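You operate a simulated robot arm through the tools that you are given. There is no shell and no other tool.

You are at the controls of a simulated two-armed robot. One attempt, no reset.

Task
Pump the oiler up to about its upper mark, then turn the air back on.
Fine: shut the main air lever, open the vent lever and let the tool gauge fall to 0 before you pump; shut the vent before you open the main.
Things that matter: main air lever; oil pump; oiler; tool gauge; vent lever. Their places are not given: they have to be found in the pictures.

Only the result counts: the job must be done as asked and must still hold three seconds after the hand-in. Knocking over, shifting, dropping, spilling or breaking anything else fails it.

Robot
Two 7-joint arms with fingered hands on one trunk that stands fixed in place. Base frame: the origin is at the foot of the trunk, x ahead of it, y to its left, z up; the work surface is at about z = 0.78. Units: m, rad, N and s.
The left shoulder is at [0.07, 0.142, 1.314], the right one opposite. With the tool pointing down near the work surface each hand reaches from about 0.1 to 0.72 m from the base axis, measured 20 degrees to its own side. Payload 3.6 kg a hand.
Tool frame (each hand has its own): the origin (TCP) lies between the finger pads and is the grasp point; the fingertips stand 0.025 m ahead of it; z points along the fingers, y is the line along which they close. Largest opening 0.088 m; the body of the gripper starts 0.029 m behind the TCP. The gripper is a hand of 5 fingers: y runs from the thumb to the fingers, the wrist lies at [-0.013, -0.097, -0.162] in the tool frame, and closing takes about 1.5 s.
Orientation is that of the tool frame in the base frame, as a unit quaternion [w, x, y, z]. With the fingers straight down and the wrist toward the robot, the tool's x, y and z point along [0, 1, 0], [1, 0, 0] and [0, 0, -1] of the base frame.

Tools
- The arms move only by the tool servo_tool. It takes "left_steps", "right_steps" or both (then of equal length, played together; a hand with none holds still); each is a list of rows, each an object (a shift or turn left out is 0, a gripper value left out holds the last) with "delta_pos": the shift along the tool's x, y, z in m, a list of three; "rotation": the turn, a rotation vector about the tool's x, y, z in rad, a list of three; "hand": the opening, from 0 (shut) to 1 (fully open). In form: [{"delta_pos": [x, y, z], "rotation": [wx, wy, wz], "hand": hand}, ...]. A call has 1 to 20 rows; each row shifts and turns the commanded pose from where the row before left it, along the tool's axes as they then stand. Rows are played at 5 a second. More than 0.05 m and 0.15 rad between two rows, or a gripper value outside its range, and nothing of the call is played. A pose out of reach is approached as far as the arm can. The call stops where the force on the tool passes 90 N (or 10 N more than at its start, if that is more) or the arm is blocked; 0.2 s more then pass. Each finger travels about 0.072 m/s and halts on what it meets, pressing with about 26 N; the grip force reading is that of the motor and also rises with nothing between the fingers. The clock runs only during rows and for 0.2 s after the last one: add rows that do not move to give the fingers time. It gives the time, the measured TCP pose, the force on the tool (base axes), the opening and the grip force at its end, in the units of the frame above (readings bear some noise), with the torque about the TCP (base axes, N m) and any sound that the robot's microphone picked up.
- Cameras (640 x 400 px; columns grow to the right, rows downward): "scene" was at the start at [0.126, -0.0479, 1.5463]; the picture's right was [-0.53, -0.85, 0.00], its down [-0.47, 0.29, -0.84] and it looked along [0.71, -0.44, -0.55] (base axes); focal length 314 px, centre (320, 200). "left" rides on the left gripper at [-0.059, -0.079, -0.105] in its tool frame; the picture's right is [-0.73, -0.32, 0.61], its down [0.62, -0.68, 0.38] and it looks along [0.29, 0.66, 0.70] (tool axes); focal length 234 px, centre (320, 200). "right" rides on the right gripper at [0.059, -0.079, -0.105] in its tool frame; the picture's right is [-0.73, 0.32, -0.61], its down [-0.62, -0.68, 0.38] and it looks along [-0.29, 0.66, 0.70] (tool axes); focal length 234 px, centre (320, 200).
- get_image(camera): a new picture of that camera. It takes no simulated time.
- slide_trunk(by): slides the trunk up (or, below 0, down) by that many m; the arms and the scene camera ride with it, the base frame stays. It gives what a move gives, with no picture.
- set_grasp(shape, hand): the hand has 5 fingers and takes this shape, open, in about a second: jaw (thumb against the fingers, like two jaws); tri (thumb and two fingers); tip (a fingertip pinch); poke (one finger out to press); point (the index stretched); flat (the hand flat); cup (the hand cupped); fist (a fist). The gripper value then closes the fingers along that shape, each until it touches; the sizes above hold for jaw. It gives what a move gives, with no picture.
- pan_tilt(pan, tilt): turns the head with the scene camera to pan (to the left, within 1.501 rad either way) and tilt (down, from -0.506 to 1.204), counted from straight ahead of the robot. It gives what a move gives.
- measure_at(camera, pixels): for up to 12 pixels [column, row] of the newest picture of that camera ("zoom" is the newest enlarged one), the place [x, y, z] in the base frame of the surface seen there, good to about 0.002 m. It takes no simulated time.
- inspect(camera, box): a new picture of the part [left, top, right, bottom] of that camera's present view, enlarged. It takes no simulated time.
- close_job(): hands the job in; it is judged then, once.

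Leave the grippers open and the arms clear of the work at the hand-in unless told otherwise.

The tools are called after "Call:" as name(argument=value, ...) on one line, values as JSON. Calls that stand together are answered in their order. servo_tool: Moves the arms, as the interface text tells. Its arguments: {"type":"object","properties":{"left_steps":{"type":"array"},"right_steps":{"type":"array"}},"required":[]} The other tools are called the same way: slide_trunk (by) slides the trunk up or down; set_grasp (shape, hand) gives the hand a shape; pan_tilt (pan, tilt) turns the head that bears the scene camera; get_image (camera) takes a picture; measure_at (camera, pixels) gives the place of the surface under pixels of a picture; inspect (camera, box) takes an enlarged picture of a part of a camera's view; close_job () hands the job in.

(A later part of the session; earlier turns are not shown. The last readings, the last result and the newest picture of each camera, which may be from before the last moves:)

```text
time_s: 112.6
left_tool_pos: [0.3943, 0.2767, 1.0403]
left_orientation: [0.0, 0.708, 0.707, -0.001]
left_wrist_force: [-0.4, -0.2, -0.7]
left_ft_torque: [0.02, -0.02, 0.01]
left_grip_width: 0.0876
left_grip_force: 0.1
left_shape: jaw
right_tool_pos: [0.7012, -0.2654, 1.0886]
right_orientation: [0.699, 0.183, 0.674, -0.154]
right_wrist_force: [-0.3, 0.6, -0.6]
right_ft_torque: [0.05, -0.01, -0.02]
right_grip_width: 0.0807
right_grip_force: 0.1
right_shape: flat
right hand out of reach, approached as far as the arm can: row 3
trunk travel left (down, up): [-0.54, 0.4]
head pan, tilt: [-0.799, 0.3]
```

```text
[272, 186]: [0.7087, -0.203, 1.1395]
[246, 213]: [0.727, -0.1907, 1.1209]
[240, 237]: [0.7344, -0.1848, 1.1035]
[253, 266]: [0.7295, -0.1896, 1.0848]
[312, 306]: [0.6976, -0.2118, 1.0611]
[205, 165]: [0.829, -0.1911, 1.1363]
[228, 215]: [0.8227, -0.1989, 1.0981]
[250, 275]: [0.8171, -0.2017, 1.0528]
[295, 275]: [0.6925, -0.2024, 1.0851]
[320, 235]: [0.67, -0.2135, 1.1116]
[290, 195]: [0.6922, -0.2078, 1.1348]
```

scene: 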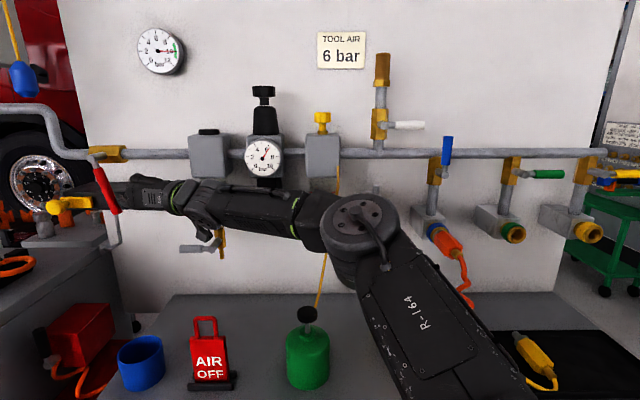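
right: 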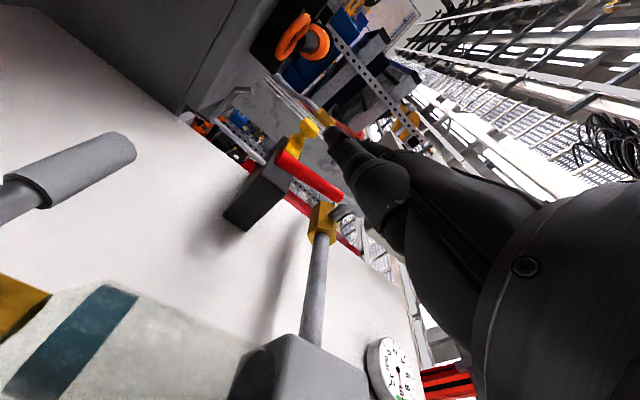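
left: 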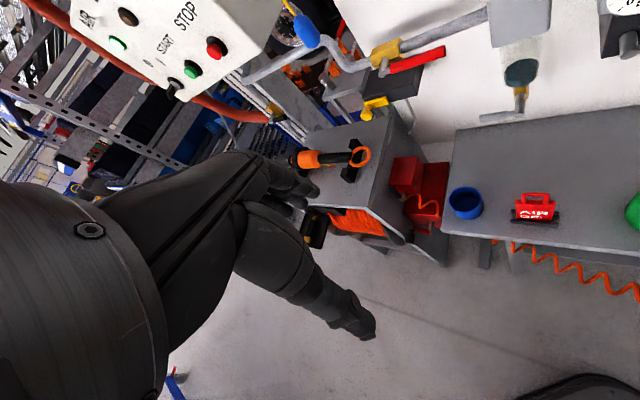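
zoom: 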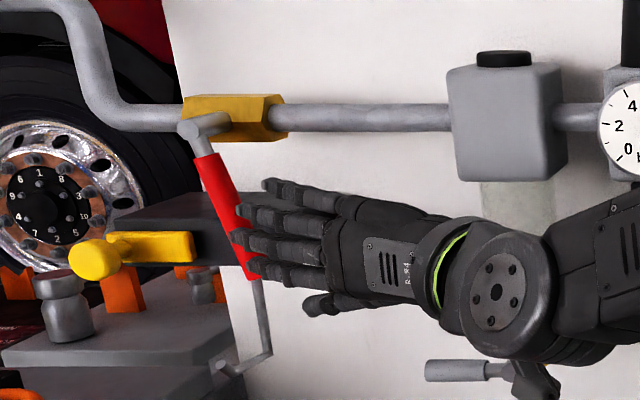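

The middle fingertip is at (0.734,-0.185,1.104). My calculation says this shape can reach the fully shut position from about the same wrist spot as before. I'll go in 8 cm and 2 cm down, then push left.

Call:
servo_tool(right_steps=[{"delta_pos": [0.0104, -0.0125, 0.038]}, {"delta_pos": [0.0104, -0.0125, 0.038]}, {"delta_pos": [0.0016, 0.0286, 0.009]}, {}])

Call:
inspect(camera="scene", box=[40, 110, 240, 260])

```text
time_s: 113.6
left_tool_pos: [0.3944, 0.2759, 1.0397]
left_orientation: [0.0, 0.707, 0.707, 0.001]
left_wrist_force: [-0.1, 0.0, -0.2]
left_ft_torque: [0.0, 0.0, -0.02]
left_grip_width: 0.0877
left_grip_force: 0.0
left_shape: jaw
right_tool_pos: [0.7774, -0.3022, 1.0713]
right_orientation: [0.698, 0.183, 0.675, -0.154]
right_wrist_force: [0.2, 0.1, -0.3]
right_ft_torque: [-0.01, 0.02, 0.01]
right_grip_width: 0.0808
right_grip_force: 0.0
right_shape: flat
trunk travel left (down, up): [-0.54, 0.4]
head pan, tilt: [-0.799, 0.3]
```

```text
2.67 times, centred on (140, 185) of scene
```

zoom: 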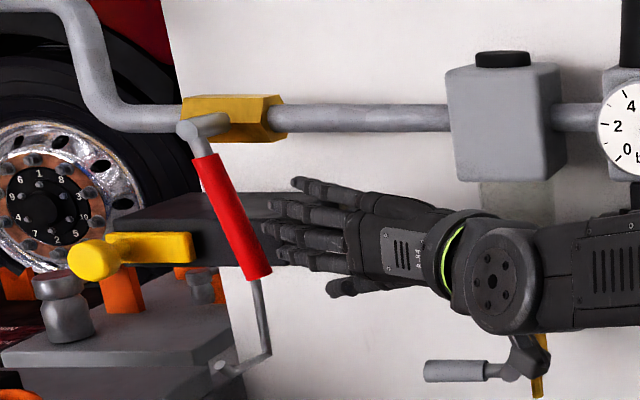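

The fingers are now just right of the lever at the right depth. I'll push left in 1 cm steps.

Call:
servo_tool(right_steps=[{"delta_pos": [0.0005, 0.0095, 0.003]}, {"delta_pos": [0.0005, 0.0095, 0.003]}, {"delta_pos": [0.0005, 0.0095, 0.003]}, {}])

Call:
inspect(camera="scene", box=[40, 110, 240, 260])

```text
time_s: 114.6
left_tool_pos: [0.3954, 0.2757, 1.0409]
left_orientation: [-0.001, 0.707, 0.707, -0.001]
left_wrist_force: [0.1, 1.0, 0.3]
left_ft_torque: [0.0, 0.0, 0.02]
left_grip_width: 0.0878
left_grip_force: 0.0
left_shape: jaw
right_tool_pos: [0.7976, -0.2824, 1.0707]
right_orientation: [0.698, 0.183, 0.675, -0.154]
right_wrist_force: [-0.2, -4.1, 0.3]
right_ft_torque: [0.0, -0.02, -0.17]
right_grip_width: 0.0807
right_grip_force: 0.0
right_shape: flat
right hand out of reach, approached as far as the arm can: row 3
trunk travel left (down, up): [-0.54, 0.4]
head pan, tilt: [-0.799, 0.3]
```

```text
2.67 times, centred on (140, 185) of scene
```

zoom: 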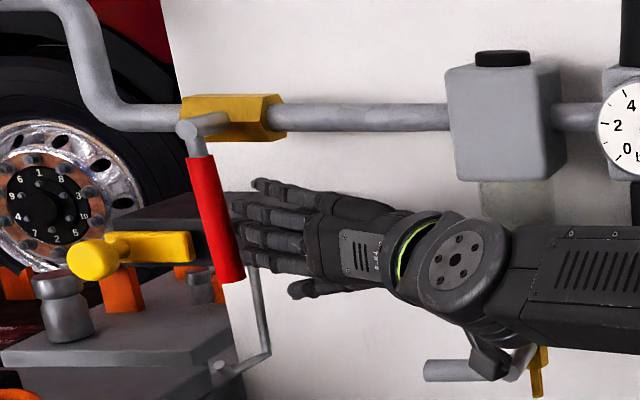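

Call:
measure_at(camera="zoom", pixels=[[200, 165], [214, 215], [230, 272], [195, 128], [240, 235]])

```text
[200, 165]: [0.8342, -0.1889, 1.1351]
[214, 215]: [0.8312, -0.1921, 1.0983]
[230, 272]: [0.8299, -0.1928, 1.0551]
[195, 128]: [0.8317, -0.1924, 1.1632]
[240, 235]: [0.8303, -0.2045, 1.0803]
```

The lever is about 4° short of vertical. I'll press a little more, with small left steps.

Call:
servo_tool(right_steps=[{"delta_pos": [0.0005, 0.008, 0.0]}, {"delta_pos": [0.0005, 0.008, 0.0]}, {}])

Call:
inspect(camera="scene", box=[40, 110, 240, 260])

Call:
measure_at(camera="zoom", pixels=[[200, 165], [212, 215], [226, 272], [195, 128], [240, 235]])

```text
time_s: 115.4
left_tool_pos: [0.3961, 0.2746, 1.0403]
left_orientation: [0.0, 0.708, 0.707, 0.0]
left_wrist_force: [0.3, -0.3, 0.0]
left_ft_torque: [0.02, -0.03, -0.03]
left_grip_width: 0.0878
left_grip_force: 0.1
left_shape: jaw
right_tool_pos: [0.7948, -0.2706, 1.0691]
right_orientation: [0.699, 0.182, 0.674, -0.151]
right_wrist_force: [0.4, -5.0, 0.4]
right_ft_torque: [0.08, -0.02, -0.23]
right_grip_width: 0.0805
right_grip_force: 0.0
right_shape: flat
right hand out of reach, approached as far as the arm can: row 1, 2
trunk travel left (down, up): [-0.54, 0.4]
head pan, tilt: [-0.799, 0.3]
```

```text
2.67 times, centred on (140, 185) of scene
```

zoom: 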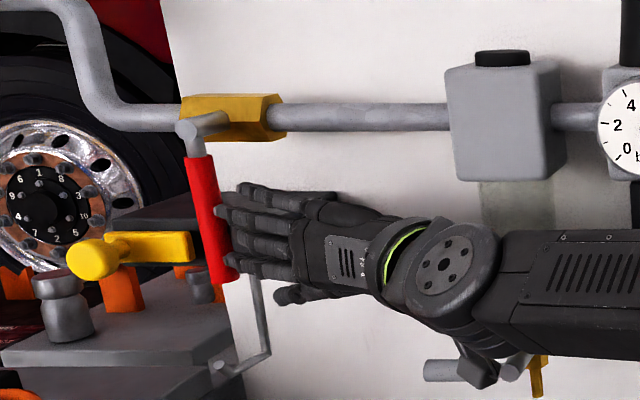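

```text
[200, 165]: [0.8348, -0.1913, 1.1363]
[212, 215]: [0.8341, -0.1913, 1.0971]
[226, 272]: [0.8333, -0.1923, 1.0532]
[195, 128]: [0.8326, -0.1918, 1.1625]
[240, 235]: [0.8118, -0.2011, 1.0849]
```

The lever is now within about 1° of vertical, at its stop position, with 5 N. I'll back the hand straight off the wall and check that the lever stays.

Call:
servo_tool(right_steps=[{"delta_pos": [-0.0004, 0.009, -0.0286]}, {"delta_pos": [-0.0004, 0.012, -0.0382]}, {"delta_pos": [-0.0016, -0.0166, -0.0472]}, {}])

Call:
inspect(camera="scene", box=[40, 90, 290, 260])

Call:
measure_at(camera="zoom", pixels=[[158, 150], [166, 180], [172, 228], [155, 122]])

```text
time_s: 116.4
left_tool_pos: [0.397, 0.2779, 1.0383]
left_orientation: [0.0, 0.707, 0.707, 0.0]
left_wrist_force: [0.0, -0.5, -0.3]
left_ft_torque: [0.02, 0.01, 0.01]
left_grip_width: 0.0877
left_grip_force: 0.1
left_shape: jaw
right_tool_pos: [0.6973, -0.2476, 1.0513]
right_orientation: [0.699, 0.181, 0.675, -0.151]
right_wrist_force: [0.4, -1.1, -0.3]
right_ft_torque: [0.01, 0.01, 0.0]
right_grip_width: 0.0807
right_grip_force: 0.0
right_shape: flat
right hand out of reach, approached as far as the arm can: row 1, 2, 3
trunk travel left (down, up): [-0.54, 0.4]
head pan, tilt: [-0.799, 0.3]
```

```text
2.35 times, centred on (165, 175) of scene
```

zoom: 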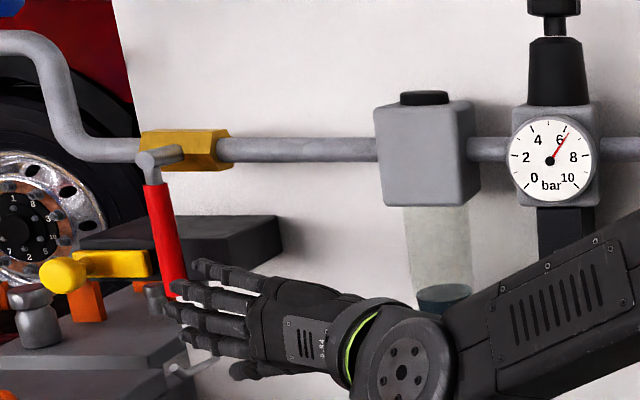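

```text
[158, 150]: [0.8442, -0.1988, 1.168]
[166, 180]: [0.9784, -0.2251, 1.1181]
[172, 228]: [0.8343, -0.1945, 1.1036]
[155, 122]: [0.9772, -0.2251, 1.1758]
```

Call:
measure_at(camera="zoom", pixels=[[156, 190], [160, 215], [165, 245], [170, 275], [174, 292], [151, 165]])

```text
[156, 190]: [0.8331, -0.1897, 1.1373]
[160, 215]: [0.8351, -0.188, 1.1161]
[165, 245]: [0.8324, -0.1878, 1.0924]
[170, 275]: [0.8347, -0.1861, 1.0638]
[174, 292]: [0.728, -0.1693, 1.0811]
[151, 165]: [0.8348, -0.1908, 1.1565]
```

The red lever now stands straight down, so the main is shut. Next is the white vent lever. I'll back the hand out, raise the trunk 0.16 m, and move along the wall at a safe distance to the right.

Call:
servo_tool(right_steps=[{"delta_pos": [-0.007, 0.0123, -0.0381]}, {"delta_pos": [-0.007, 0.0123, -0.0381]}, {"delta_pos": [-0.007, 0.0123, -0.0381]}, {}])

Call:
slide_trunk(by=0.16)

Call:
servo_tool(right_steps=[{"delta_pos": [-0.0023, -0.0414, -0.0126]}, {"delta_pos": [-0.0023, -0.0414, -0.0126]}, {"delta_pos": [-0.0023, -0.0414, -0.0126]}, {"delta_pos": [-0.0023, -0.0414, -0.0126]}, {"delta_pos": [-0.0023, -0.0414, -0.0126]}, {"delta_pos": [-0.0023, -0.0414, -0.0126]}, {}])

Call:
get_image(camera="scene")

```text
time_s: 117.4
left_tool_pos: [0.3973, 0.2768, 1.039]
left_orientation: [0.0, 0.707, 0.708, 0.001]
left_wrist_force: [0.6, -0.5, 0.0]
left_ft_torque: [0.02, 0.01, -0.01]
left_grip_width: 0.0876
left_grip_force: 0.0
left_shape: jaw
right_tool_pos: [0.6134, -0.2385, 1.0377]
right_orientation: [0.703, 0.177, 0.673, -0.147]
right_wrist_force: [0.7, 0.2, -1.0]
right_ft_torque: [0.01, 0.02, 0.01]
right_grip_width: 0.0806
right_grip_force: 0.1
right_shape: flat
right hand out of reach, approached as far as the arm can: row 1, 2, 3
trunk travel left (down, up): [-0.54, 0.4]
head pan, tilt: [-0.799, 0.3]
```

```text
time_s: 119.2
left_tool_pos: [0.3947, 0.2758, 1.1992]
left_orientation: [0.0, 0.707, 0.707, 0.0]
left_wrist_force: [0.3, 0.8, -0.2]
left_ft_torque: [0.02, -0.01, -0.03]
left_grip_width: 0.0879
left_grip_force: 0.0
left_shape: jaw
right_tool_pos: [0.6131, -0.2384, 1.1962]
right_orientation: [0.702, 0.178, 0.673, -0.147]
right_wrist_force: [0.6, -0.9, -0.2]
right_ft_torque: [-0.02, -0.02, 0.04]
right_grip_width: 0.0806
right_grip_force: 0.1
right_shape: flat
trunk travel left (down, up): [-0.7, 0.24]
head pan, tilt: [-0.799, 0.3]
```

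```text
time_s: 120.8
left_tool_pos: [0.3958, 0.2762, 1.1999]
left_orientation: [-0.001, 0.707, 0.707, 0.001]
left_wrist_force: [0.2, 0.2, 0.1]
left_ft_torque: [-0.03, 0.02, 0.0]
left_grip_width: 0.0877
left_grip_force: 0.1
left_shape: jaw
right_tool_pos: [0.433, -0.4278, 1.1949]
right_orientation: [0.702, 0.177, 0.673, -0.148]
right_wrist_force: [0.4, 0.3, 0.1]
right_ft_torque: [-0.03, 0.05, 0.02]
right_grip_width: 0.0806
right_grip_force: 0.0
right_shape: flat
trunk travel left (down, up): [-0.7, 0.24]
head pan, tilt: [-0.799, 0.3]
```

```text
taken
```

scene: 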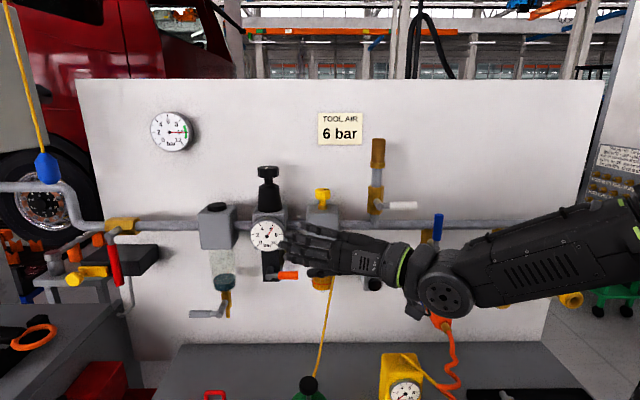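

The red lever hangs straight down in this view at (113,262). The white lever is at (385–415,206). I'll measure the vent parts precisely from an enlargement and switch to the poke shape.

Call:
set_grasp(shape="poke", hand="right")

Call:
inspect(camera="scene", box=[340, 120, 460, 250])

Call:
measure_at(camera="scene", pixels=[[377, 206], [392, 205], [415, 205], [375, 195], [378, 150], [438, 220], [436, 240], [376, 175]])

```text
time_s: 121.7
left_tool_pos: [0.3945, 0.2763, 1.2002]
left_orientation: [0.0, 0.707, 0.708, 0.001]
left_wrist_force: [0.7, -0.2, 0.3]
left_ft_torque: [-0.01, 0.03, 0.03]
left_grip_width: 0.0878
left_grip_force: 0.0
left_shape: jaw
right_tool_pos: [0.4316, -0.4275, 1.1958]
right_orientation: [0.702, 0.178, 0.673, -0.146]
right_wrist_force: [-0.4, 0.5, 0.0]
right_ft_torque: [-0.02, 0.03, 0.0]
right_grip_width: 0.0
right_grip_force: 0.0
right_shape: poke
trunk travel left (down, up): [-0.7, 0.24]
head pan, tilt: [-0.799, 0.3]
```

```text
3.08 times, centred on (400, 185) of scene
```

zoom: 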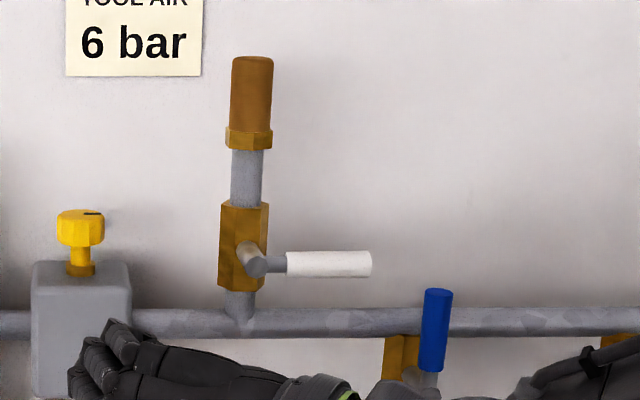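

```text
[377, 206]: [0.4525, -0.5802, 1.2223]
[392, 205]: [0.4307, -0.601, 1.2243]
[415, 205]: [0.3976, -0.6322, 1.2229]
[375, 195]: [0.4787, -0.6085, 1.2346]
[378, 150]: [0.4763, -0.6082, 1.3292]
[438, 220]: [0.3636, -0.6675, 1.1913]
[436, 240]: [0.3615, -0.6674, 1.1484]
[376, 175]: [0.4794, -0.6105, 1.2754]
```

The vent's pivot is at s≈0.09, z≈1.223, with a handle about 0.08 m long. The blue lever stands at s≈0.215 with its top at z≈1.205, and I must not touch it. I'll yaw the hand to about −60° so the forearm stays away from the blue lever.

Call:
servo_tool(right_steps=[{"rotation": [0.14, 0, 0]}, {"rotation": [0.14, 0, 0]}, {"rotation": [0.14, 0, 0]}, {"rotation": [0.14, 0, 0]}, {}])

```text
time_s: 122.9
left_tool_pos: [0.3944, 0.2773, 1.199]
left_orientation: [0.001, 0.707, 0.708, 0.0]
left_wrist_force: [-0.2, 0.3, -0.2]
left_ft_torque: [-0.01, -0.01, 0.0]
left_grip_width: 0.0875
left_grip_force: 0.0
left_shape: jaw
right_tool_pos: [0.4218, -0.4505, 1.1803]
right_orientation: [0.629, 0.362, 0.606, -0.325]
right_wrist_force: [-0.6, -0.6, 0.7]
right_ft_torque: [0.02, 0.04, 0.02]
right_grip_width: 0.0001
right_grip_force: 0.1
right_shape: poke
right hand out of reach, approached as far as the arm can: row 4
trunk travel left (down, up): [-0.7, 0.24]
head pan, tilt: [-0.799, 0.3]
```

Call:
servo_tool(right_steps=[{"delta_pos": [0.0028, -0.038, 0.014]}, {"delta_pos": [0.0028, -0.038, 0.014]}, {"delta_pos": [0.0028, -0.038, 0.014]}, {}])

Call:
pan_tilt(pan=-1.0, tilt=0.2)

Call:
get_image(camera="scene")

Call:
get_image(camera="right")

```text
time_s: 123.9
left_tool_pos: [0.3958, 0.2762, 1.1999]
left_orientation: [0.0, 0.707, 0.707, 0.0]
left_wrist_force: [-0.2, 0.8, 0.2]
left_ft_torque: [-0.01, -0.02, -0.04]
left_grip_width: 0.0875
left_grip_force: 0.0
left_shape: jaw
right_tool_pos: [0.3493, -0.546, 1.1656]
right_orientation: [0.625, 0.365, 0.607, -0.328]
right_wrist_force: [0.1, 0.2, 0.1]
right_ft_torque: [0.0, -0.01, 0.0]
right_grip_width: 0.0
right_grip_force: 0.0
right_shape: poke
trunk travel left (down, up): [-0.7, 0.24]
head pan, tilt: [-0.799, 0.3]
```

```text
time_s: 124.6
left_tool_pos: [0.3946, 0.2768, 1.199]
left_orientation: [-0.001, 0.707, 0.707, 0.0]
left_wrist_force: [0.2, -0.1, 0.3]
left_ft_torque: [0.02, -0.02, 0.01]
left_grip_width: 0.0879
left_grip_force: 0.0
left_shape: jaw
right_tool_pos: [0.3499, -0.5448, 1.1657]
right_orientation: [0.626, 0.365, 0.606, -0.328]
right_wrist_force: [0.0, -0.3, 0.2]
right_ft_torque: [-0.01, -0.01, -0.01]
right_grip_width: 0.0
right_grip_force: 0.1
right_shape: poke
trunk travel left (down, up): [-0.7, 0.24]
head pan, tilt: [-1.0, 0.201]
```

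```text
taken
```

scene: 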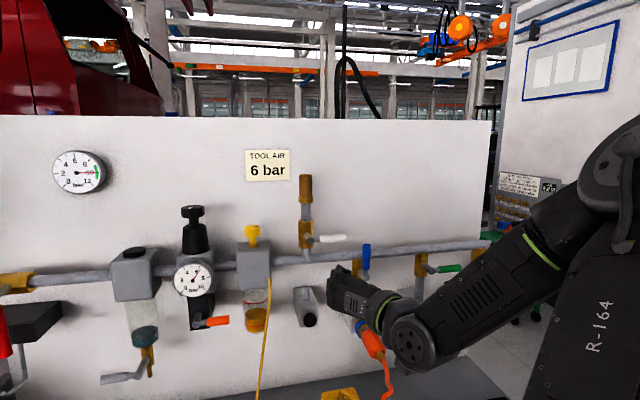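

```text
taken
```

right: 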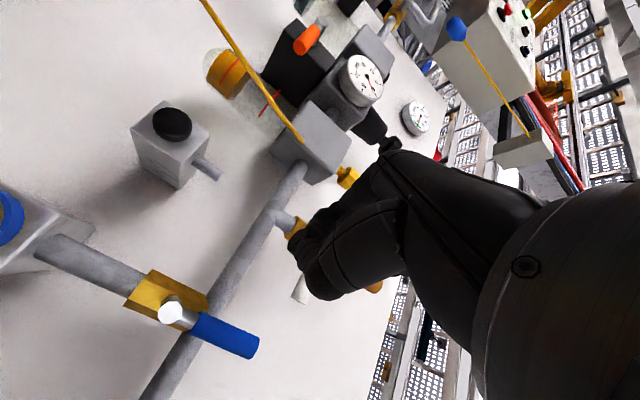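

The finger is now below and in front of the white handle, and the blue lever is clear to the right. I'll check the nearby grey block's extents before going in.

Call:
measure_at(camera="scene", pixels=[[303, 292], [305, 305], [311, 319], [313, 290], [345, 238], [366, 248], [366, 275], [340, 272], [355, 300]])

Call:
inspect(camera="scene", box=[270, 160, 430, 360])

```text
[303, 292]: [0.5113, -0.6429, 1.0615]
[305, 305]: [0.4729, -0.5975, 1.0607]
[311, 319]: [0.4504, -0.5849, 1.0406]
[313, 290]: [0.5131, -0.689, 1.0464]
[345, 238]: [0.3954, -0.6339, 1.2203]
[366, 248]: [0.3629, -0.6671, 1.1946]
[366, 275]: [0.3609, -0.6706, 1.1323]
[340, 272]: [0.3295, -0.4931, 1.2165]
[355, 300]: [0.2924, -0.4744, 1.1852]
```

```text
2.00 times, centred on (350, 260) of scene
```

zoom: 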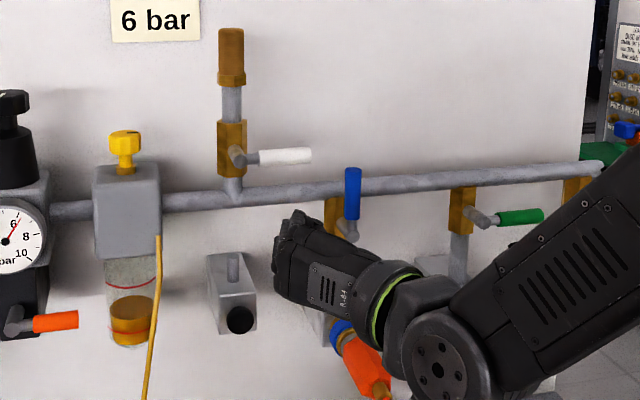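

The grey block is well below (top z≈1.07). I'll move the finger in 10 cm under the white handle.

Call:
servo_tool(right_steps=[{"delta_pos": [0.0006, 0.0076, 0.0324]}, {"delta_pos": [0.0006, 0.0076, 0.0324]}, {"delta_pos": [0.0006, 0.0076, 0.0324]}, {}])

Call:
inspect(camera="scene", box=[270, 160, 430, 360])

Call:
get_image(camera="right")

```text
time_s: 125.6
left_tool_pos: [0.3939, 0.2768, 1.1992]
left_orientation: [0.001, 0.707, 0.707, 0.001]
left_wrist_force: [0.7, -0.1, -1.2]
left_ft_torque: [-0.01, -0.02, -0.04]
left_grip_width: 0.0878
left_grip_force: 0.0
left_shape: jaw
right_tool_pos: [0.4206, -0.6183, 1.1645]
right_orientation: [0.625, 0.366, 0.606, -0.328]
right_wrist_force: [0.1, 0.3, 0.0]
right_ft_torque: [0.02, -0.06, -0.02]
right_grip_width: 0.0001
right_grip_force: 0.1
right_shape: poke
trunk travel left (down, up): [-0.7, 0.24]
head pan, tilt: [-1.0, 0.201]
```

```text
2.00 times, centred on (350, 260) of scene
```

zoom: 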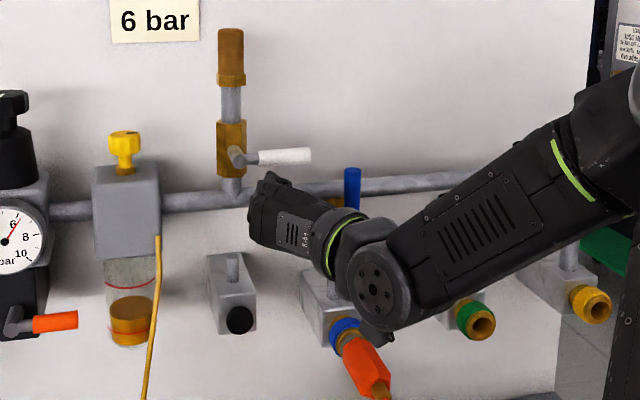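

```text
taken
```

right: 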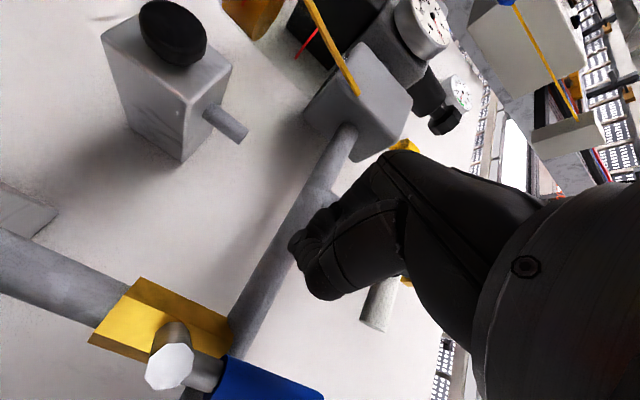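

The fingertip is under the handle at about 0.097 m off the wall, with no contact yet. I'll push up along the first part of the arc and check the lever.

Call:
servo_tool(right_steps=[{"delta_pos": [-0.0137, -0.0021, 0.0007]}, {"delta_pos": [-0.0137, -0.0021, 0.0007]}, {"delta_pos": [-0.0173, -0.0018, 0.0007]}, {"delta_pos": [-0.0173, -0.0018, 0.0007]}, {}])

Call:
inspect(camera="scene", box=[160, 160, 430, 360])

```text
time_s: 126.8
left_tool_pos: [0.3947, 0.2759, 1.2004]
left_orientation: [0.0, 0.707, 0.707, 0.001]
left_wrist_force: [-0.9, -0.6, -0.2]
left_ft_torque: [0.02, 0.0, 0.01]
left_grip_width: 0.0878
left_grip_force: 0.0
left_shape: jaw
right_tool_pos: [0.4088, -0.6266, 1.227]
right_orientation: [0.626, 0.365, 0.606, -0.327]
right_wrist_force: [-3.8, 1.9, -3.1]
right_ft_torque: [-0.11, -0.09, 0.09]
right_grip_width: 0.0
right_grip_force: 0.1
right_shape: poke
trunk travel left (down, up): [-0.7, 0.24]
head pan, tilt: [-1.0, 0.201]
```

```text
2.00 times, centred on (295, 260) of scene
```

zoom: 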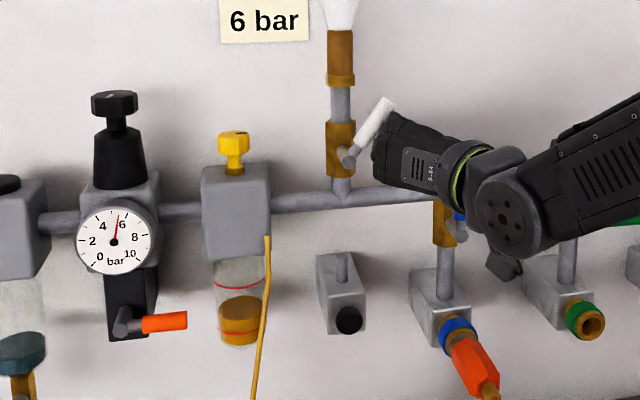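

The vent is opening: a jet shows at the top of the silencer and the gauge has started to fall (about 5.5). I'll continue the arc up and left to bring the lever vertical.

Call:
servo_tool(right_steps=[{"delta_pos": [-0.016, 0.0093, -0.0018]}, {"delta_pos": [-0.016, 0.0093, -0.0018]}, {"delta_pos": [-0.0081, 0.0147, -0.0033]}, {"delta_pos": [-0.0081, 0.0147, -0.0033]}, {}])

Call:
inspect(camera="scene", box=[160, 140, 430, 340])

```text
time_s: 128.0
left_tool_pos: [0.3879, 0.2746, 1.203]
left_orientation: [0.002, 0.707, 0.707, 0.003]
left_wrist_force: [-0.2, -0.4, 0.3]
left_ft_torque: [0.03, -0.05, 0.0]
left_grip_width: 0.0876
left_grip_force: 0.1
left_shape: jaw
right_tool_pos: [0.4378, -0.594, 1.2835]
right_orientation: [0.629, 0.366, 0.604, -0.325]
right_wrist_force: [-28.1, -1.1, -6.0]
right_ft_torque: [-0.08, -0.21, 0.3]
right_grip_width: 0.0
right_grip_force: 0.1
right_shape: poke
trunk travel left (down, up): [-0.7, 0.24]
head pan, tilt: [-1.0, 0.201]
```

```text
2.00 times, centred on (295, 240) of scene
```

zoom: 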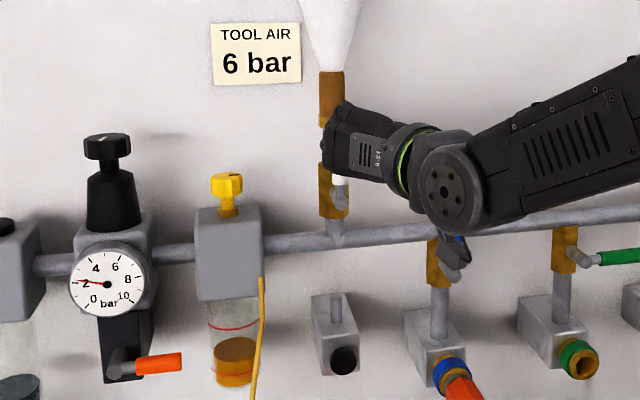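

The gauge is down to 2 bar and the vent lever is vertical. The force reads 28 N though, so I'll back straight out right away and check the blue lever near my wrist.

Call:
servo_tool(right_steps=[{"delta_pos": [-0.0005, -0.0068, -0.0292]}, {"delta_pos": [-0.0005, -0.0068, -0.0292]}, {"delta_pos": [-0.0005, -0.0068, -0.0292]}, {"delta_pos": [-0.0005, -0.0068, -0.0292]}, {}])

Call:
get_image(camera="scene")

Call:
inspect(camera="scene", box=[160, 140, 430, 340])

```text
time_s: 129.2
left_tool_pos: [0.3941, 0.2766, 1.1998]
left_orientation: [0.001, 0.707, 0.708, 0.0]
left_wrist_force: [-0.4, 0.2, -0.4]
left_ft_torque: [0.03, 0.04, -0.02]
left_grip_width: 0.0876
left_grip_force: 0.1
left_shape: jaw
right_tool_pos: [0.3651, -0.5231, 1.2613]
right_orientation: [0.629, 0.364, 0.605, -0.327]
right_wrist_force: [0.4, -0.9, 0.8]
right_ft_torque: [0.01, -0.02, -0.01]
right_grip_width: 0.0001
right_grip_force: 0.0
right_shape: poke
right hand out of reach, approached as far as the arm can: row 4
trunk travel left (down, up): [-0.7, 0.24]
head pan, tilt: [-1.0, 0.201]
```

```text
taken
```

scene: 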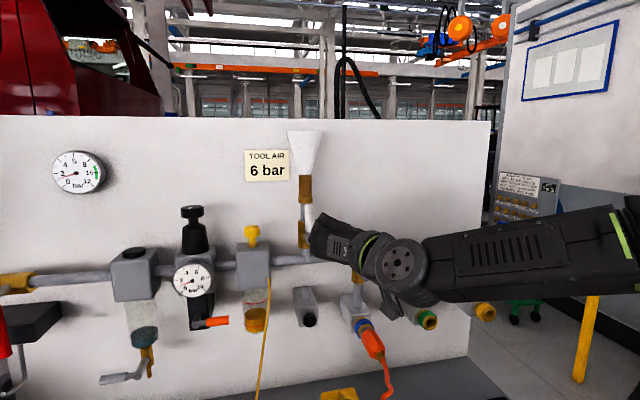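

```text
2.00 times, centred on (295, 240) of scene
```

zoom: 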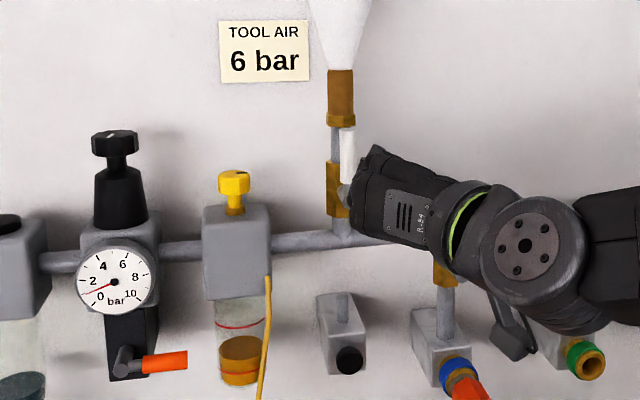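

The white lever is vertical. I'll check both gauges and look for the blue lever, which is hidden behind the wrist.

Call:
inspect(camera="scene", box=[40, 140, 120, 200])

Call:
servo_tool(right_steps=[{"delta_pos": [0.0, 0.03, -0.03]}, {"delta_pos": [0.0, 0.03, -0.03]}, {"delta_pos": [0.0, 0.03, -0.03]}, {}])

Call:
get_image(camera="scene")

```text
6.67 times, centred on (80, 170) of scene
```

zoom: 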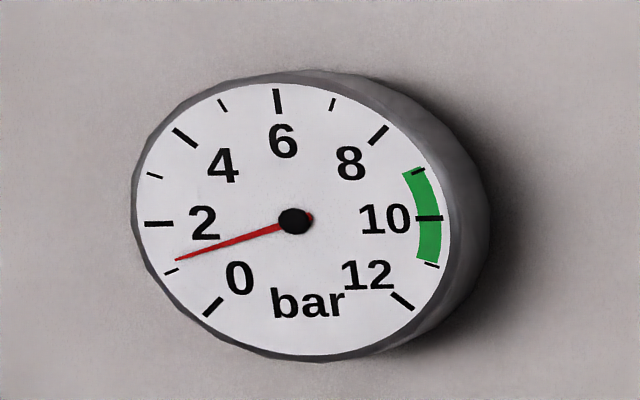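

```text
time_s: 130.2
left_tool_pos: [0.3935, 0.2766, 1.2002]
left_orientation: [0.001, 0.706, 0.708, 0.002]
left_wrist_force: [0.7, 0.3, 0.1]
left_ft_torque: [-0.03, 0.02, -0.02]
left_grip_width: 0.0877
left_grip_force: 0.0
left_shape: jaw
right_tool_pos: [0.3978, -0.4684, 1.2143]
right_orientation: [0.629, 0.363, 0.605, -0.326]
right_wrist_force: [0.0, 0.3, 0.5]
right_ft_torque: [0.01, 0.0, -0.01]
right_grip_width: 0.0
right_grip_force: 0.0
right_shape: poke
right hand out of reach, approached as far as the arm can: row 1, 2, 3
trunk travel left (down, up): [-0.7, 0.24]
head pan, tilt: [-1.0, 0.201]
```

```text
taken
```

scene: 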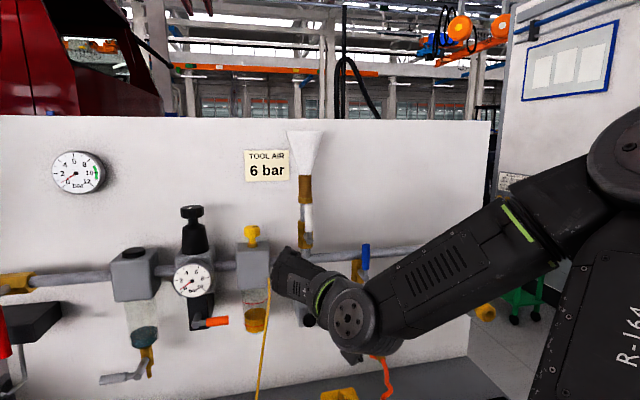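

The blue lever stands upright and untouched at (366,256), and the upstream gauge is falling too, which confirms the main is shut. I'll wait two seconds and read the tool gauge.

Call:
servo_tool(right_steps=[{}, {}, {}, {}, {}, {}, {}, {}, {}, {}])

Call:
inspect(camera="scene", box=[150, 240, 290, 350])

Call:
inspect(camera="scene", box=[40, 140, 120, 200])

```text
time_s: 132.4
left_tool_pos: [0.3946, 0.2757, 1.1998]
left_orientation: [0.0, 0.707, 0.707, 0.001]
left_wrist_force: [-0.3, 0.4, -0.8]
left_ft_torque: [0.03, 0.01, -0.01]
left_grip_width: 0.0879
left_grip_force: 0.0
left_shape: jaw
right_tool_pos: [0.4003, -0.4682, 1.2142]
right_orientation: [0.628, 0.363, 0.606, -0.326]
right_wrist_force: [-0.3, 0.9, -0.4]
right_ft_torque: [-0.03, 0.02, 0.01]
right_grip_width: 0.0003
right_grip_force: 0.0
right_shape: poke
trunk travel left (down, up): [-0.7, 0.24]
head pan, tilt: [-1.0, 0.201]
```

```text
3.64 times, centred on (220, 295) of scene
```

zoom: 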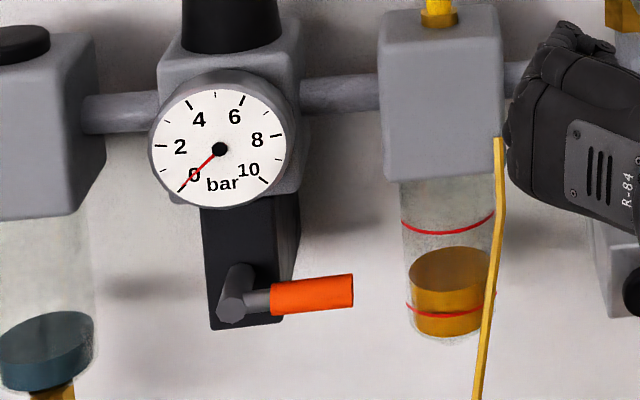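

```text
6.67 times, centred on (80, 170) of scene
```

zoom: 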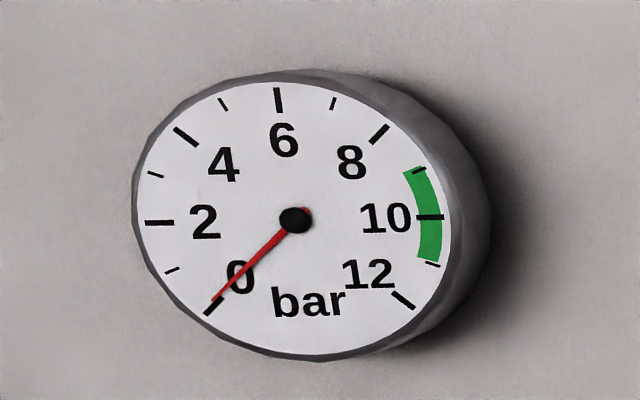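

The tool gauge reads 0 and the oil stands between the two red marks. Next comes the pump: the green can with a black knob at about (0.447,-0.381), top at z≈0.915. I'll turn the hand to point straight down in free space above the bench.

Call:
servo_tool(right_steps=[{"delta_pos": [-0.0145, 0.0103, -0.0341]}, {"delta_pos": [-0.0145, 0.0103, -0.0341]}, {"rotation": [0, 0.1428, 0]}, {"rotation": [0, 0.1428, 0]}, {"rotation": [0, 0.1428, 0]}, {"rotation": [0, 0.1428, 0]}, {"rotation": [0, 0.1428, 0]}, {"rotation": [0, 0.1428, 0]}, {"rotation": [0, 0.1428, 0]}, {"rotation": [0, 0.1428, 0]}, {"rotation": [0, 0.1428, 0]}, {"rotation": [0, 0.1428, 0]}, {"rotation": [0, 0.1428, 0]}, {}])

Call:
pan_tilt(pan=-0.75, tilt=0.55)

Call:
get_image(camera="scene")

```text
time_s: 135.4
left_tool_pos: [0.3951, 0.277, 1.1998]
left_orientation: [0.0, 0.707, 0.707, 0.001]
left_wrist_force: [-0.3, 0.8, 0.0]
left_ft_torque: [-0.01, -0.01, -0.03]
left_grip_width: 0.0878
left_grip_force: 0.0
left_shape: jaw
right_tool_pos: [0.4006, -0.5165, 1.1701]
right_orientation: [0.013, 0.49, 0.871, 0.027]
right_wrist_force: [0.3, -0.1, 0.1]
right_ft_torque: [-0.01, -0.01, 0.02]
right_grip_width: 0.0
right_grip_force: 0.0
right_shape: poke
right hand out of reach, approached as far as the arm can: row 1, 2, 3, 4, 5, 6
trunk travel left (down, up): [-0.7, 0.24]
head pan, tilt: [-1.0, 0.201]
```

```text
time_s: 136.3
left_tool_pos: [0.3956, 0.2756, 1.1996]
left_orientation: [0.0, 0.707, 0.707, 0.0]
left_wrist_force: [-0.3, 0.6, 0.1]
left_ft_torque: [-0.01, 0.02, 0.01]
left_grip_width: 0.0879
left_grip_force: 0.1
left_shape: jaw
right_tool_pos: [0.4015, -0.5161, 1.1708]
right_orientation: [0.014, 0.49, 0.871, 0.026]
right_wrist_force: [0.1, 0.0, 0.2]
right_ft_torque: [0.03, -0.01, 0.01]
right_grip_width: 0.0001
right_grip_force: 0.1
right_shape: poke
trunk travel left (down, up): [-0.7, 0.24]
head pan, tilt: [-0.75, 0.55]
```

```text
taken
```

scene: 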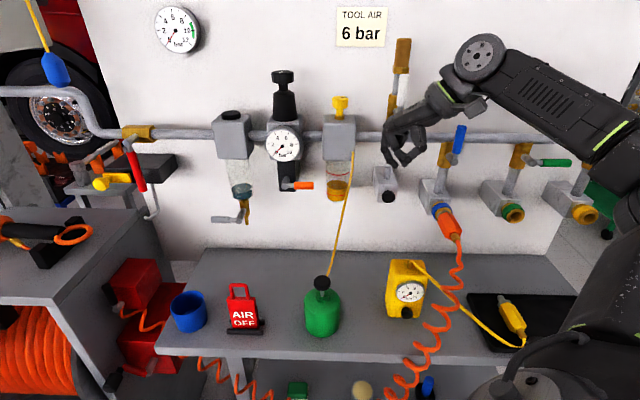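

The hand points down now, and the blue lever is still upright. I'll measure the pump knob precisely and the oil marks.

Call:
inspect(camera="scene", box=[270, 250, 380, 350])

Call:
measure_at(camera="zoom", pixels=[[305, 190], [305, 178], [270, 190], [340, 190], [305, 205], [310, 235], [300, 330], [230, 330], [375, 330]])

```text
4.00 times, centred on (325, 300) of scene
```

zoom: 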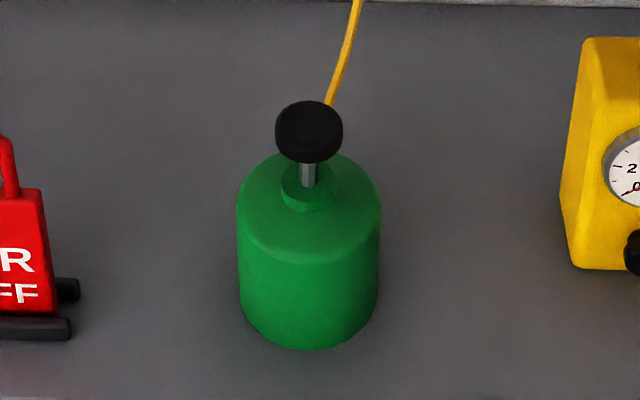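

```text
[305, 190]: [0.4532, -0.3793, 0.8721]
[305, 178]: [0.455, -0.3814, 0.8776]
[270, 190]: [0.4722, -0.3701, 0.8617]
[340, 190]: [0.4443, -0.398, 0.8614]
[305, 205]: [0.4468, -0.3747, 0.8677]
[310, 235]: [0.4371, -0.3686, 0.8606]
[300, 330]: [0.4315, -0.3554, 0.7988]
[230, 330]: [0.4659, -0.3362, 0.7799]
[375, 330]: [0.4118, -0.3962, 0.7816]
```

Call:
measure_at(camera="zoom", pixels=[[309, 108], [309, 120], [290, 120], [328, 120], [309, 135], [309, 150], [282, 128], [338, 128], [308, 172]])

Call:
inspect(camera="scene", box=[305, 90, 385, 210])

```text
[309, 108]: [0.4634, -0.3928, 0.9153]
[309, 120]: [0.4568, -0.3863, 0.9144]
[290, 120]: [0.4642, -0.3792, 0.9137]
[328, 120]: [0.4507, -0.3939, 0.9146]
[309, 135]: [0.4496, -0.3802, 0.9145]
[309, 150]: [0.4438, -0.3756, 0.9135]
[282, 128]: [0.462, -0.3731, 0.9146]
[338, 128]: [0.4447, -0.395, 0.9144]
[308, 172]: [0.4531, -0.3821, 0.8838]
```

```text
3.33 times, centred on (345, 150) of scene
```

zoom: 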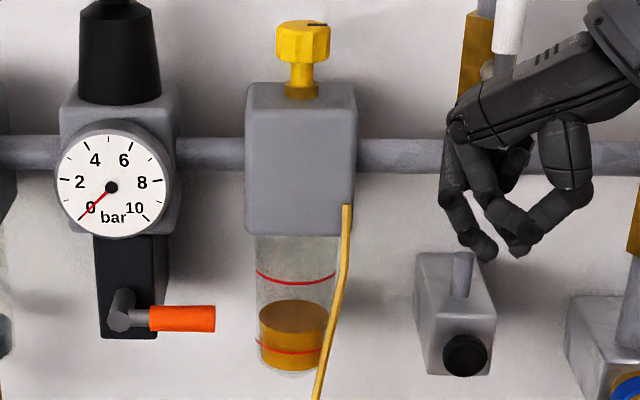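

The knob's top centre is (0.4535,-0.384,0.9145). I need to know where the yellow hose runs so my curled fingers stay off it.

Call:
measure_at(camera="scene", pixels=[[330, 274], [331, 270], [333, 262], [336, 248], [340, 232], [344, 212], [347, 190], [350, 170]])

```text
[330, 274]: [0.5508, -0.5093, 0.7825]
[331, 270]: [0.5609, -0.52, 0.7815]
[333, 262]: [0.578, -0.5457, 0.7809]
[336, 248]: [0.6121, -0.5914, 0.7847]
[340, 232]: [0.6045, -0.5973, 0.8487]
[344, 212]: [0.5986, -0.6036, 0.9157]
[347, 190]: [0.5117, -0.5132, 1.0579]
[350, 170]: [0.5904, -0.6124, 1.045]
```

Call:
inspect(camera="scene", box=[300, 180, 370, 290])

```text
3.64 times, centred on (335, 235) of scene
```

zoom: 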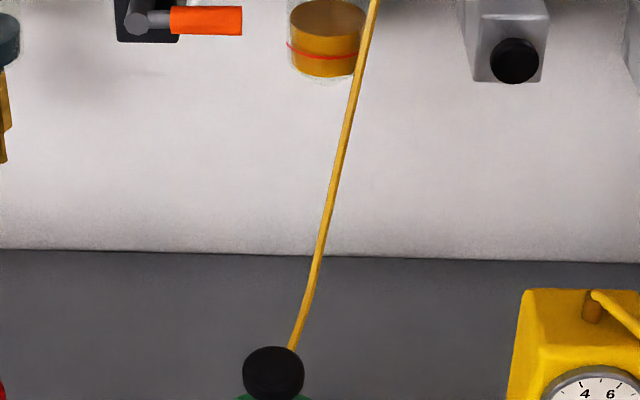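

Call:
measure_at(camera="zoom", pixels=[[293, 345], [302, 315], [311, 285], [320, 245], [330, 200], [341, 150], [352, 100], [362, 60], [371, 15]])

```text
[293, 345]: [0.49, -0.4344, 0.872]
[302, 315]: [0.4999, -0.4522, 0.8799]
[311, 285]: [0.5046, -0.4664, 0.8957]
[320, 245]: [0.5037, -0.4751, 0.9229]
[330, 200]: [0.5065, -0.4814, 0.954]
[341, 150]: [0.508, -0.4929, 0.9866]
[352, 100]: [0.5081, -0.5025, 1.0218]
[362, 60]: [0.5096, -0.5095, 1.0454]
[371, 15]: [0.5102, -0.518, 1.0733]
```

The hose is at least 0.1 m away from the knob at working height, so there is room. I'll level the tool, move over the knob at z≈1.17, then lower the trunk 0.12 m.

Call:
servo_tool(right_steps=[{"rotation": [0.059, 0, 0]}, {"delta_pos": [0.0226, 0.0282, 0]}, {"delta_pos": [0.0226, 0.0282, 0]}, {"delta_pos": [0.0226, 0.0282, 0]}, {"delta_pos": [0.0226, 0.0282, 0]}, {}])

Call:
slide_trunk(by=-0.12)

Call:
get_image(camera="scene")

Call:
get_image(camera="right")

```text
time_s: 137.7
left_tool_pos: [0.3943, 0.2763, 1.2003]
left_orientation: [0.0, 0.707, 0.707, 0.0]
left_wrist_force: [-0.9, 0.0, -0.1]
left_ft_torque: [-0.01, 0.02, 0.02]
left_grip_width: 0.0877
left_grip_force: 0.0
left_shape: jaw
right_tool_pos: [0.4496, -0.3817, 1.1703]
right_orientation: [-0.001, 0.491, 0.871, 0.001]
right_wrist_force: [0.4, -0.5, 0.1]
right_ft_torque: [0.03, -0.01, -0.03]
right_grip_width: 0.0
right_grip_force: 0.1
right_shape: poke
trunk travel left (down, up): [-0.7, 0.24]
head pan, tilt: [-0.75, 0.55]
```

```text
time_s: 139.2
left_tool_pos: [0.3945, 0.2771, 1.0797]
left_orientation: [0.0, 0.707, 0.707, 0.001]
left_wrist_force: [-0.1, 1.3, -0.2]
left_ft_torque: [0.02, -0.02, 0.0]
left_grip_width: 0.0879
left_grip_force: 0.0
left_shape: jaw
right_tool_pos: [0.4504, -0.3821, 1.051]
right_orientation: [-0.001, 0.49, 0.872, 0.001]
right_wrist_force: [-0.6, 0.8, -0.5]
right_ft_torque: [-0.01, -0.02, 0.0]
right_grip_width: 0.0
right_grip_force: 0.0
right_shape: poke
trunk travel left (down, up): [-0.58, 0.36]
head pan, tilt: [-0.75, 0.55]
```

```text
taken
```

scene: 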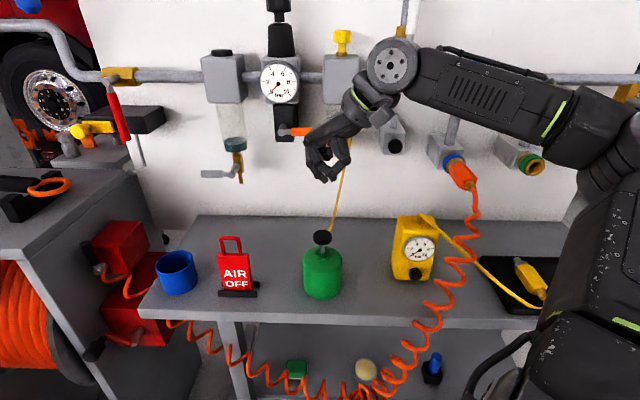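

```text
taken
```

right: 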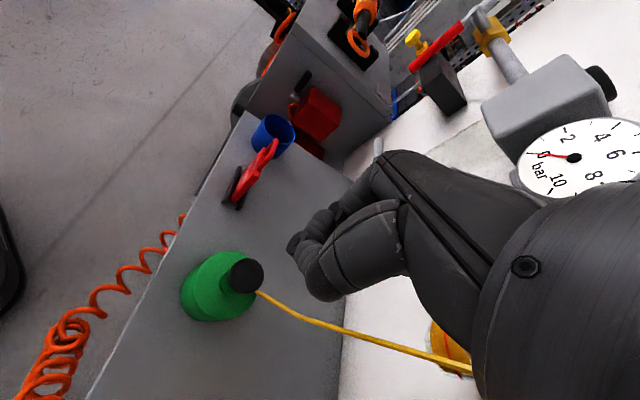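

The hand hovers above the pump. I'll measure the fingertips to centre them over the knob.

Call:
inspect(camera="scene", box=[285, 120, 375, 260])

Call:
measure_at(camera="zoom", pixels=[[268, 165], [280, 160], [290, 170], [300, 165], [312, 160], [270, 150], [325, 130], [297, 145]])

```text
2.86 times, centred on (330, 190) of scene
```

zoom: 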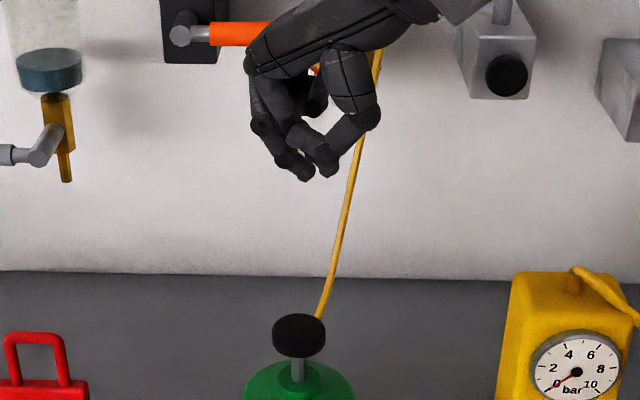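

```text
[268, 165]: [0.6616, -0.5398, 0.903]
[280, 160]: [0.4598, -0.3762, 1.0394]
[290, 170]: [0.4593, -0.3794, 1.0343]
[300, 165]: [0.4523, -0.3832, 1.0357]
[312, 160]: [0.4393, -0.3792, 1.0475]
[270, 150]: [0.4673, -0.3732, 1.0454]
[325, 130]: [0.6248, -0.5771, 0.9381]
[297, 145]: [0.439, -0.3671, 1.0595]
```

The fingertips are at about (0.456,-0.381,1.032), right above the knob. I'll descend to about 1 cm above it.

Call:
servo_tool(right_steps=[{"delta_pos": [0, 0, 0.035]}, {"delta_pos": [0, 0, 0.035]}, {"delta_pos": [0, 0, 0.035]}, {}])

Call:
inspect(camera="scene", box=[270, 190, 380, 310])

```text
time_s: 140.2
left_tool_pos: [0.3942, 0.2777, 1.0809]
left_orientation: [0.001, 0.707, 0.708, 0.001]
left_wrist_force: [-0.2, -0.3, 0.0]
left_ft_torque: [0.03, -0.01, 0.03]
left_grip_width: 0.0877
left_grip_force: 0.1
left_shape: jaw
right_tool_pos: [0.4504, -0.3821, 0.9429]
right_orientation: [0.0, 0.49, 0.872, 0.0]
right_wrist_force: [-0.2, -0.1, -0.4]
right_ft_torque: [-0.04, 0.03, 0.03]
right_grip_width: 0.0
right_grip_force: 0.1
right_shape: poke
trunk travel left (down, up): [-0.58, 0.36]
head pan, tilt: [-0.75, 0.55]
```

```text
3.33 times, centred on (325, 250) of scene
```

zoom: 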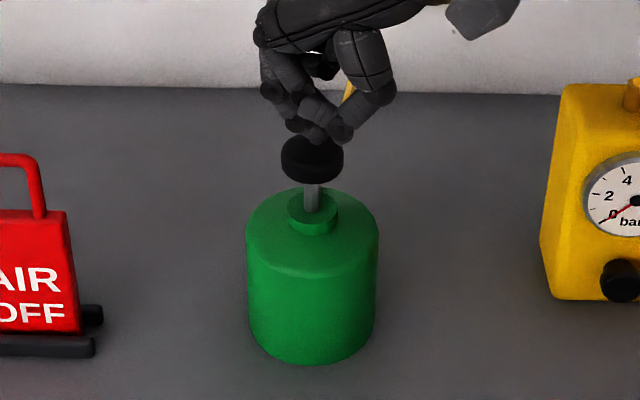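

Well aligned. Now a first slow press: down in 5 mm steps to about 2 cm of travel, then I'll read the force.

Call:
servo_tool(right_steps=[{"delta_pos": [0, 0, 0.008]}, {"delta_pos": [0, 0, 0.005]}, {"delta_pos": [0, 0, 0.005]}, {"delta_pos": [0, 0, 0.005]}, {}])

Call:
get_image(camera="scene")

Call:
inspect(camera="scene", box=[270, 190, 380, 310])

```text
time_s: 141.4
left_tool_pos: [0.3951, 0.2758, 1.0788]
left_orientation: [0.001, 0.706, 0.708, 0.0]
left_wrist_force: [-1.0, 0.9, -0.4]
left_ft_torque: [0.01, 0.02, -0.01]
left_grip_width: 0.0876
left_grip_force: 0.0
left_shape: jaw
right_tool_pos: [0.4477, -0.382, 0.9222]
right_orientation: [0.0, 0.49, 0.872, 0.001]
right_wrist_force: [2.6, -1.4, 6.7]
right_ft_torque: [-0.14, -0.1, 0.05]
right_grip_width: 0.0
right_grip_force: 0.0
right_shape: poke
trunk travel left (down, up): [-0.58, 0.36]
head pan, tilt: [-0.75, 0.55]
```

```text
taken
```

scene: 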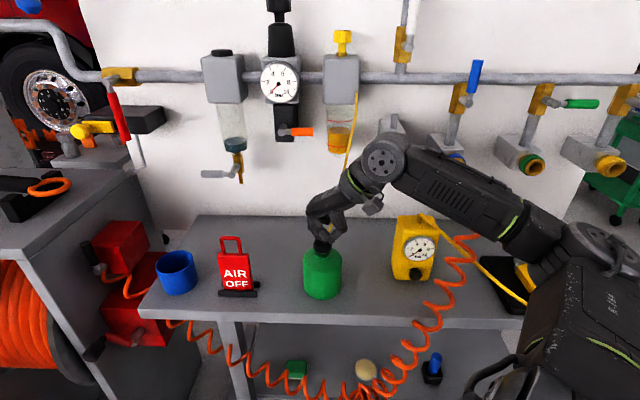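

```text
3.33 times, centred on (325, 250) of scene
```

zoom: 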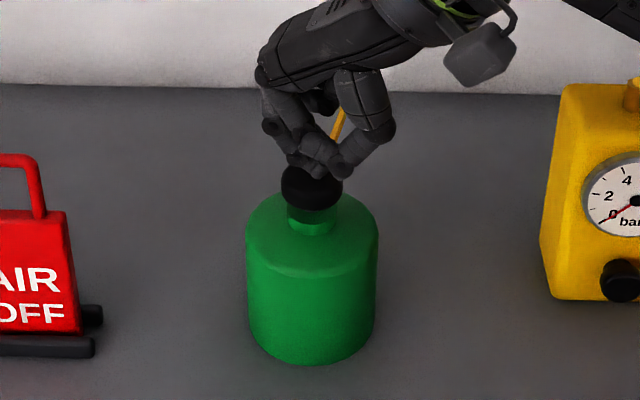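

The knob moves down at about 7 N, and the oiler is visible at (340,130). I'll look at the oil level now.

Call:
inspect(camera="scene", box=[310, 90, 370, 165])

```text
5.33 times, centred on (340, 128) of scene
```

zoom: 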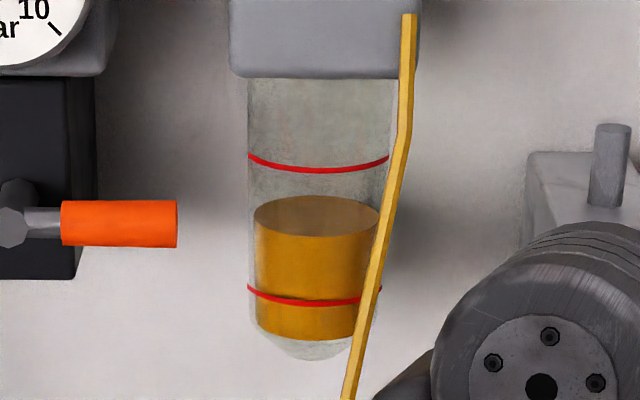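

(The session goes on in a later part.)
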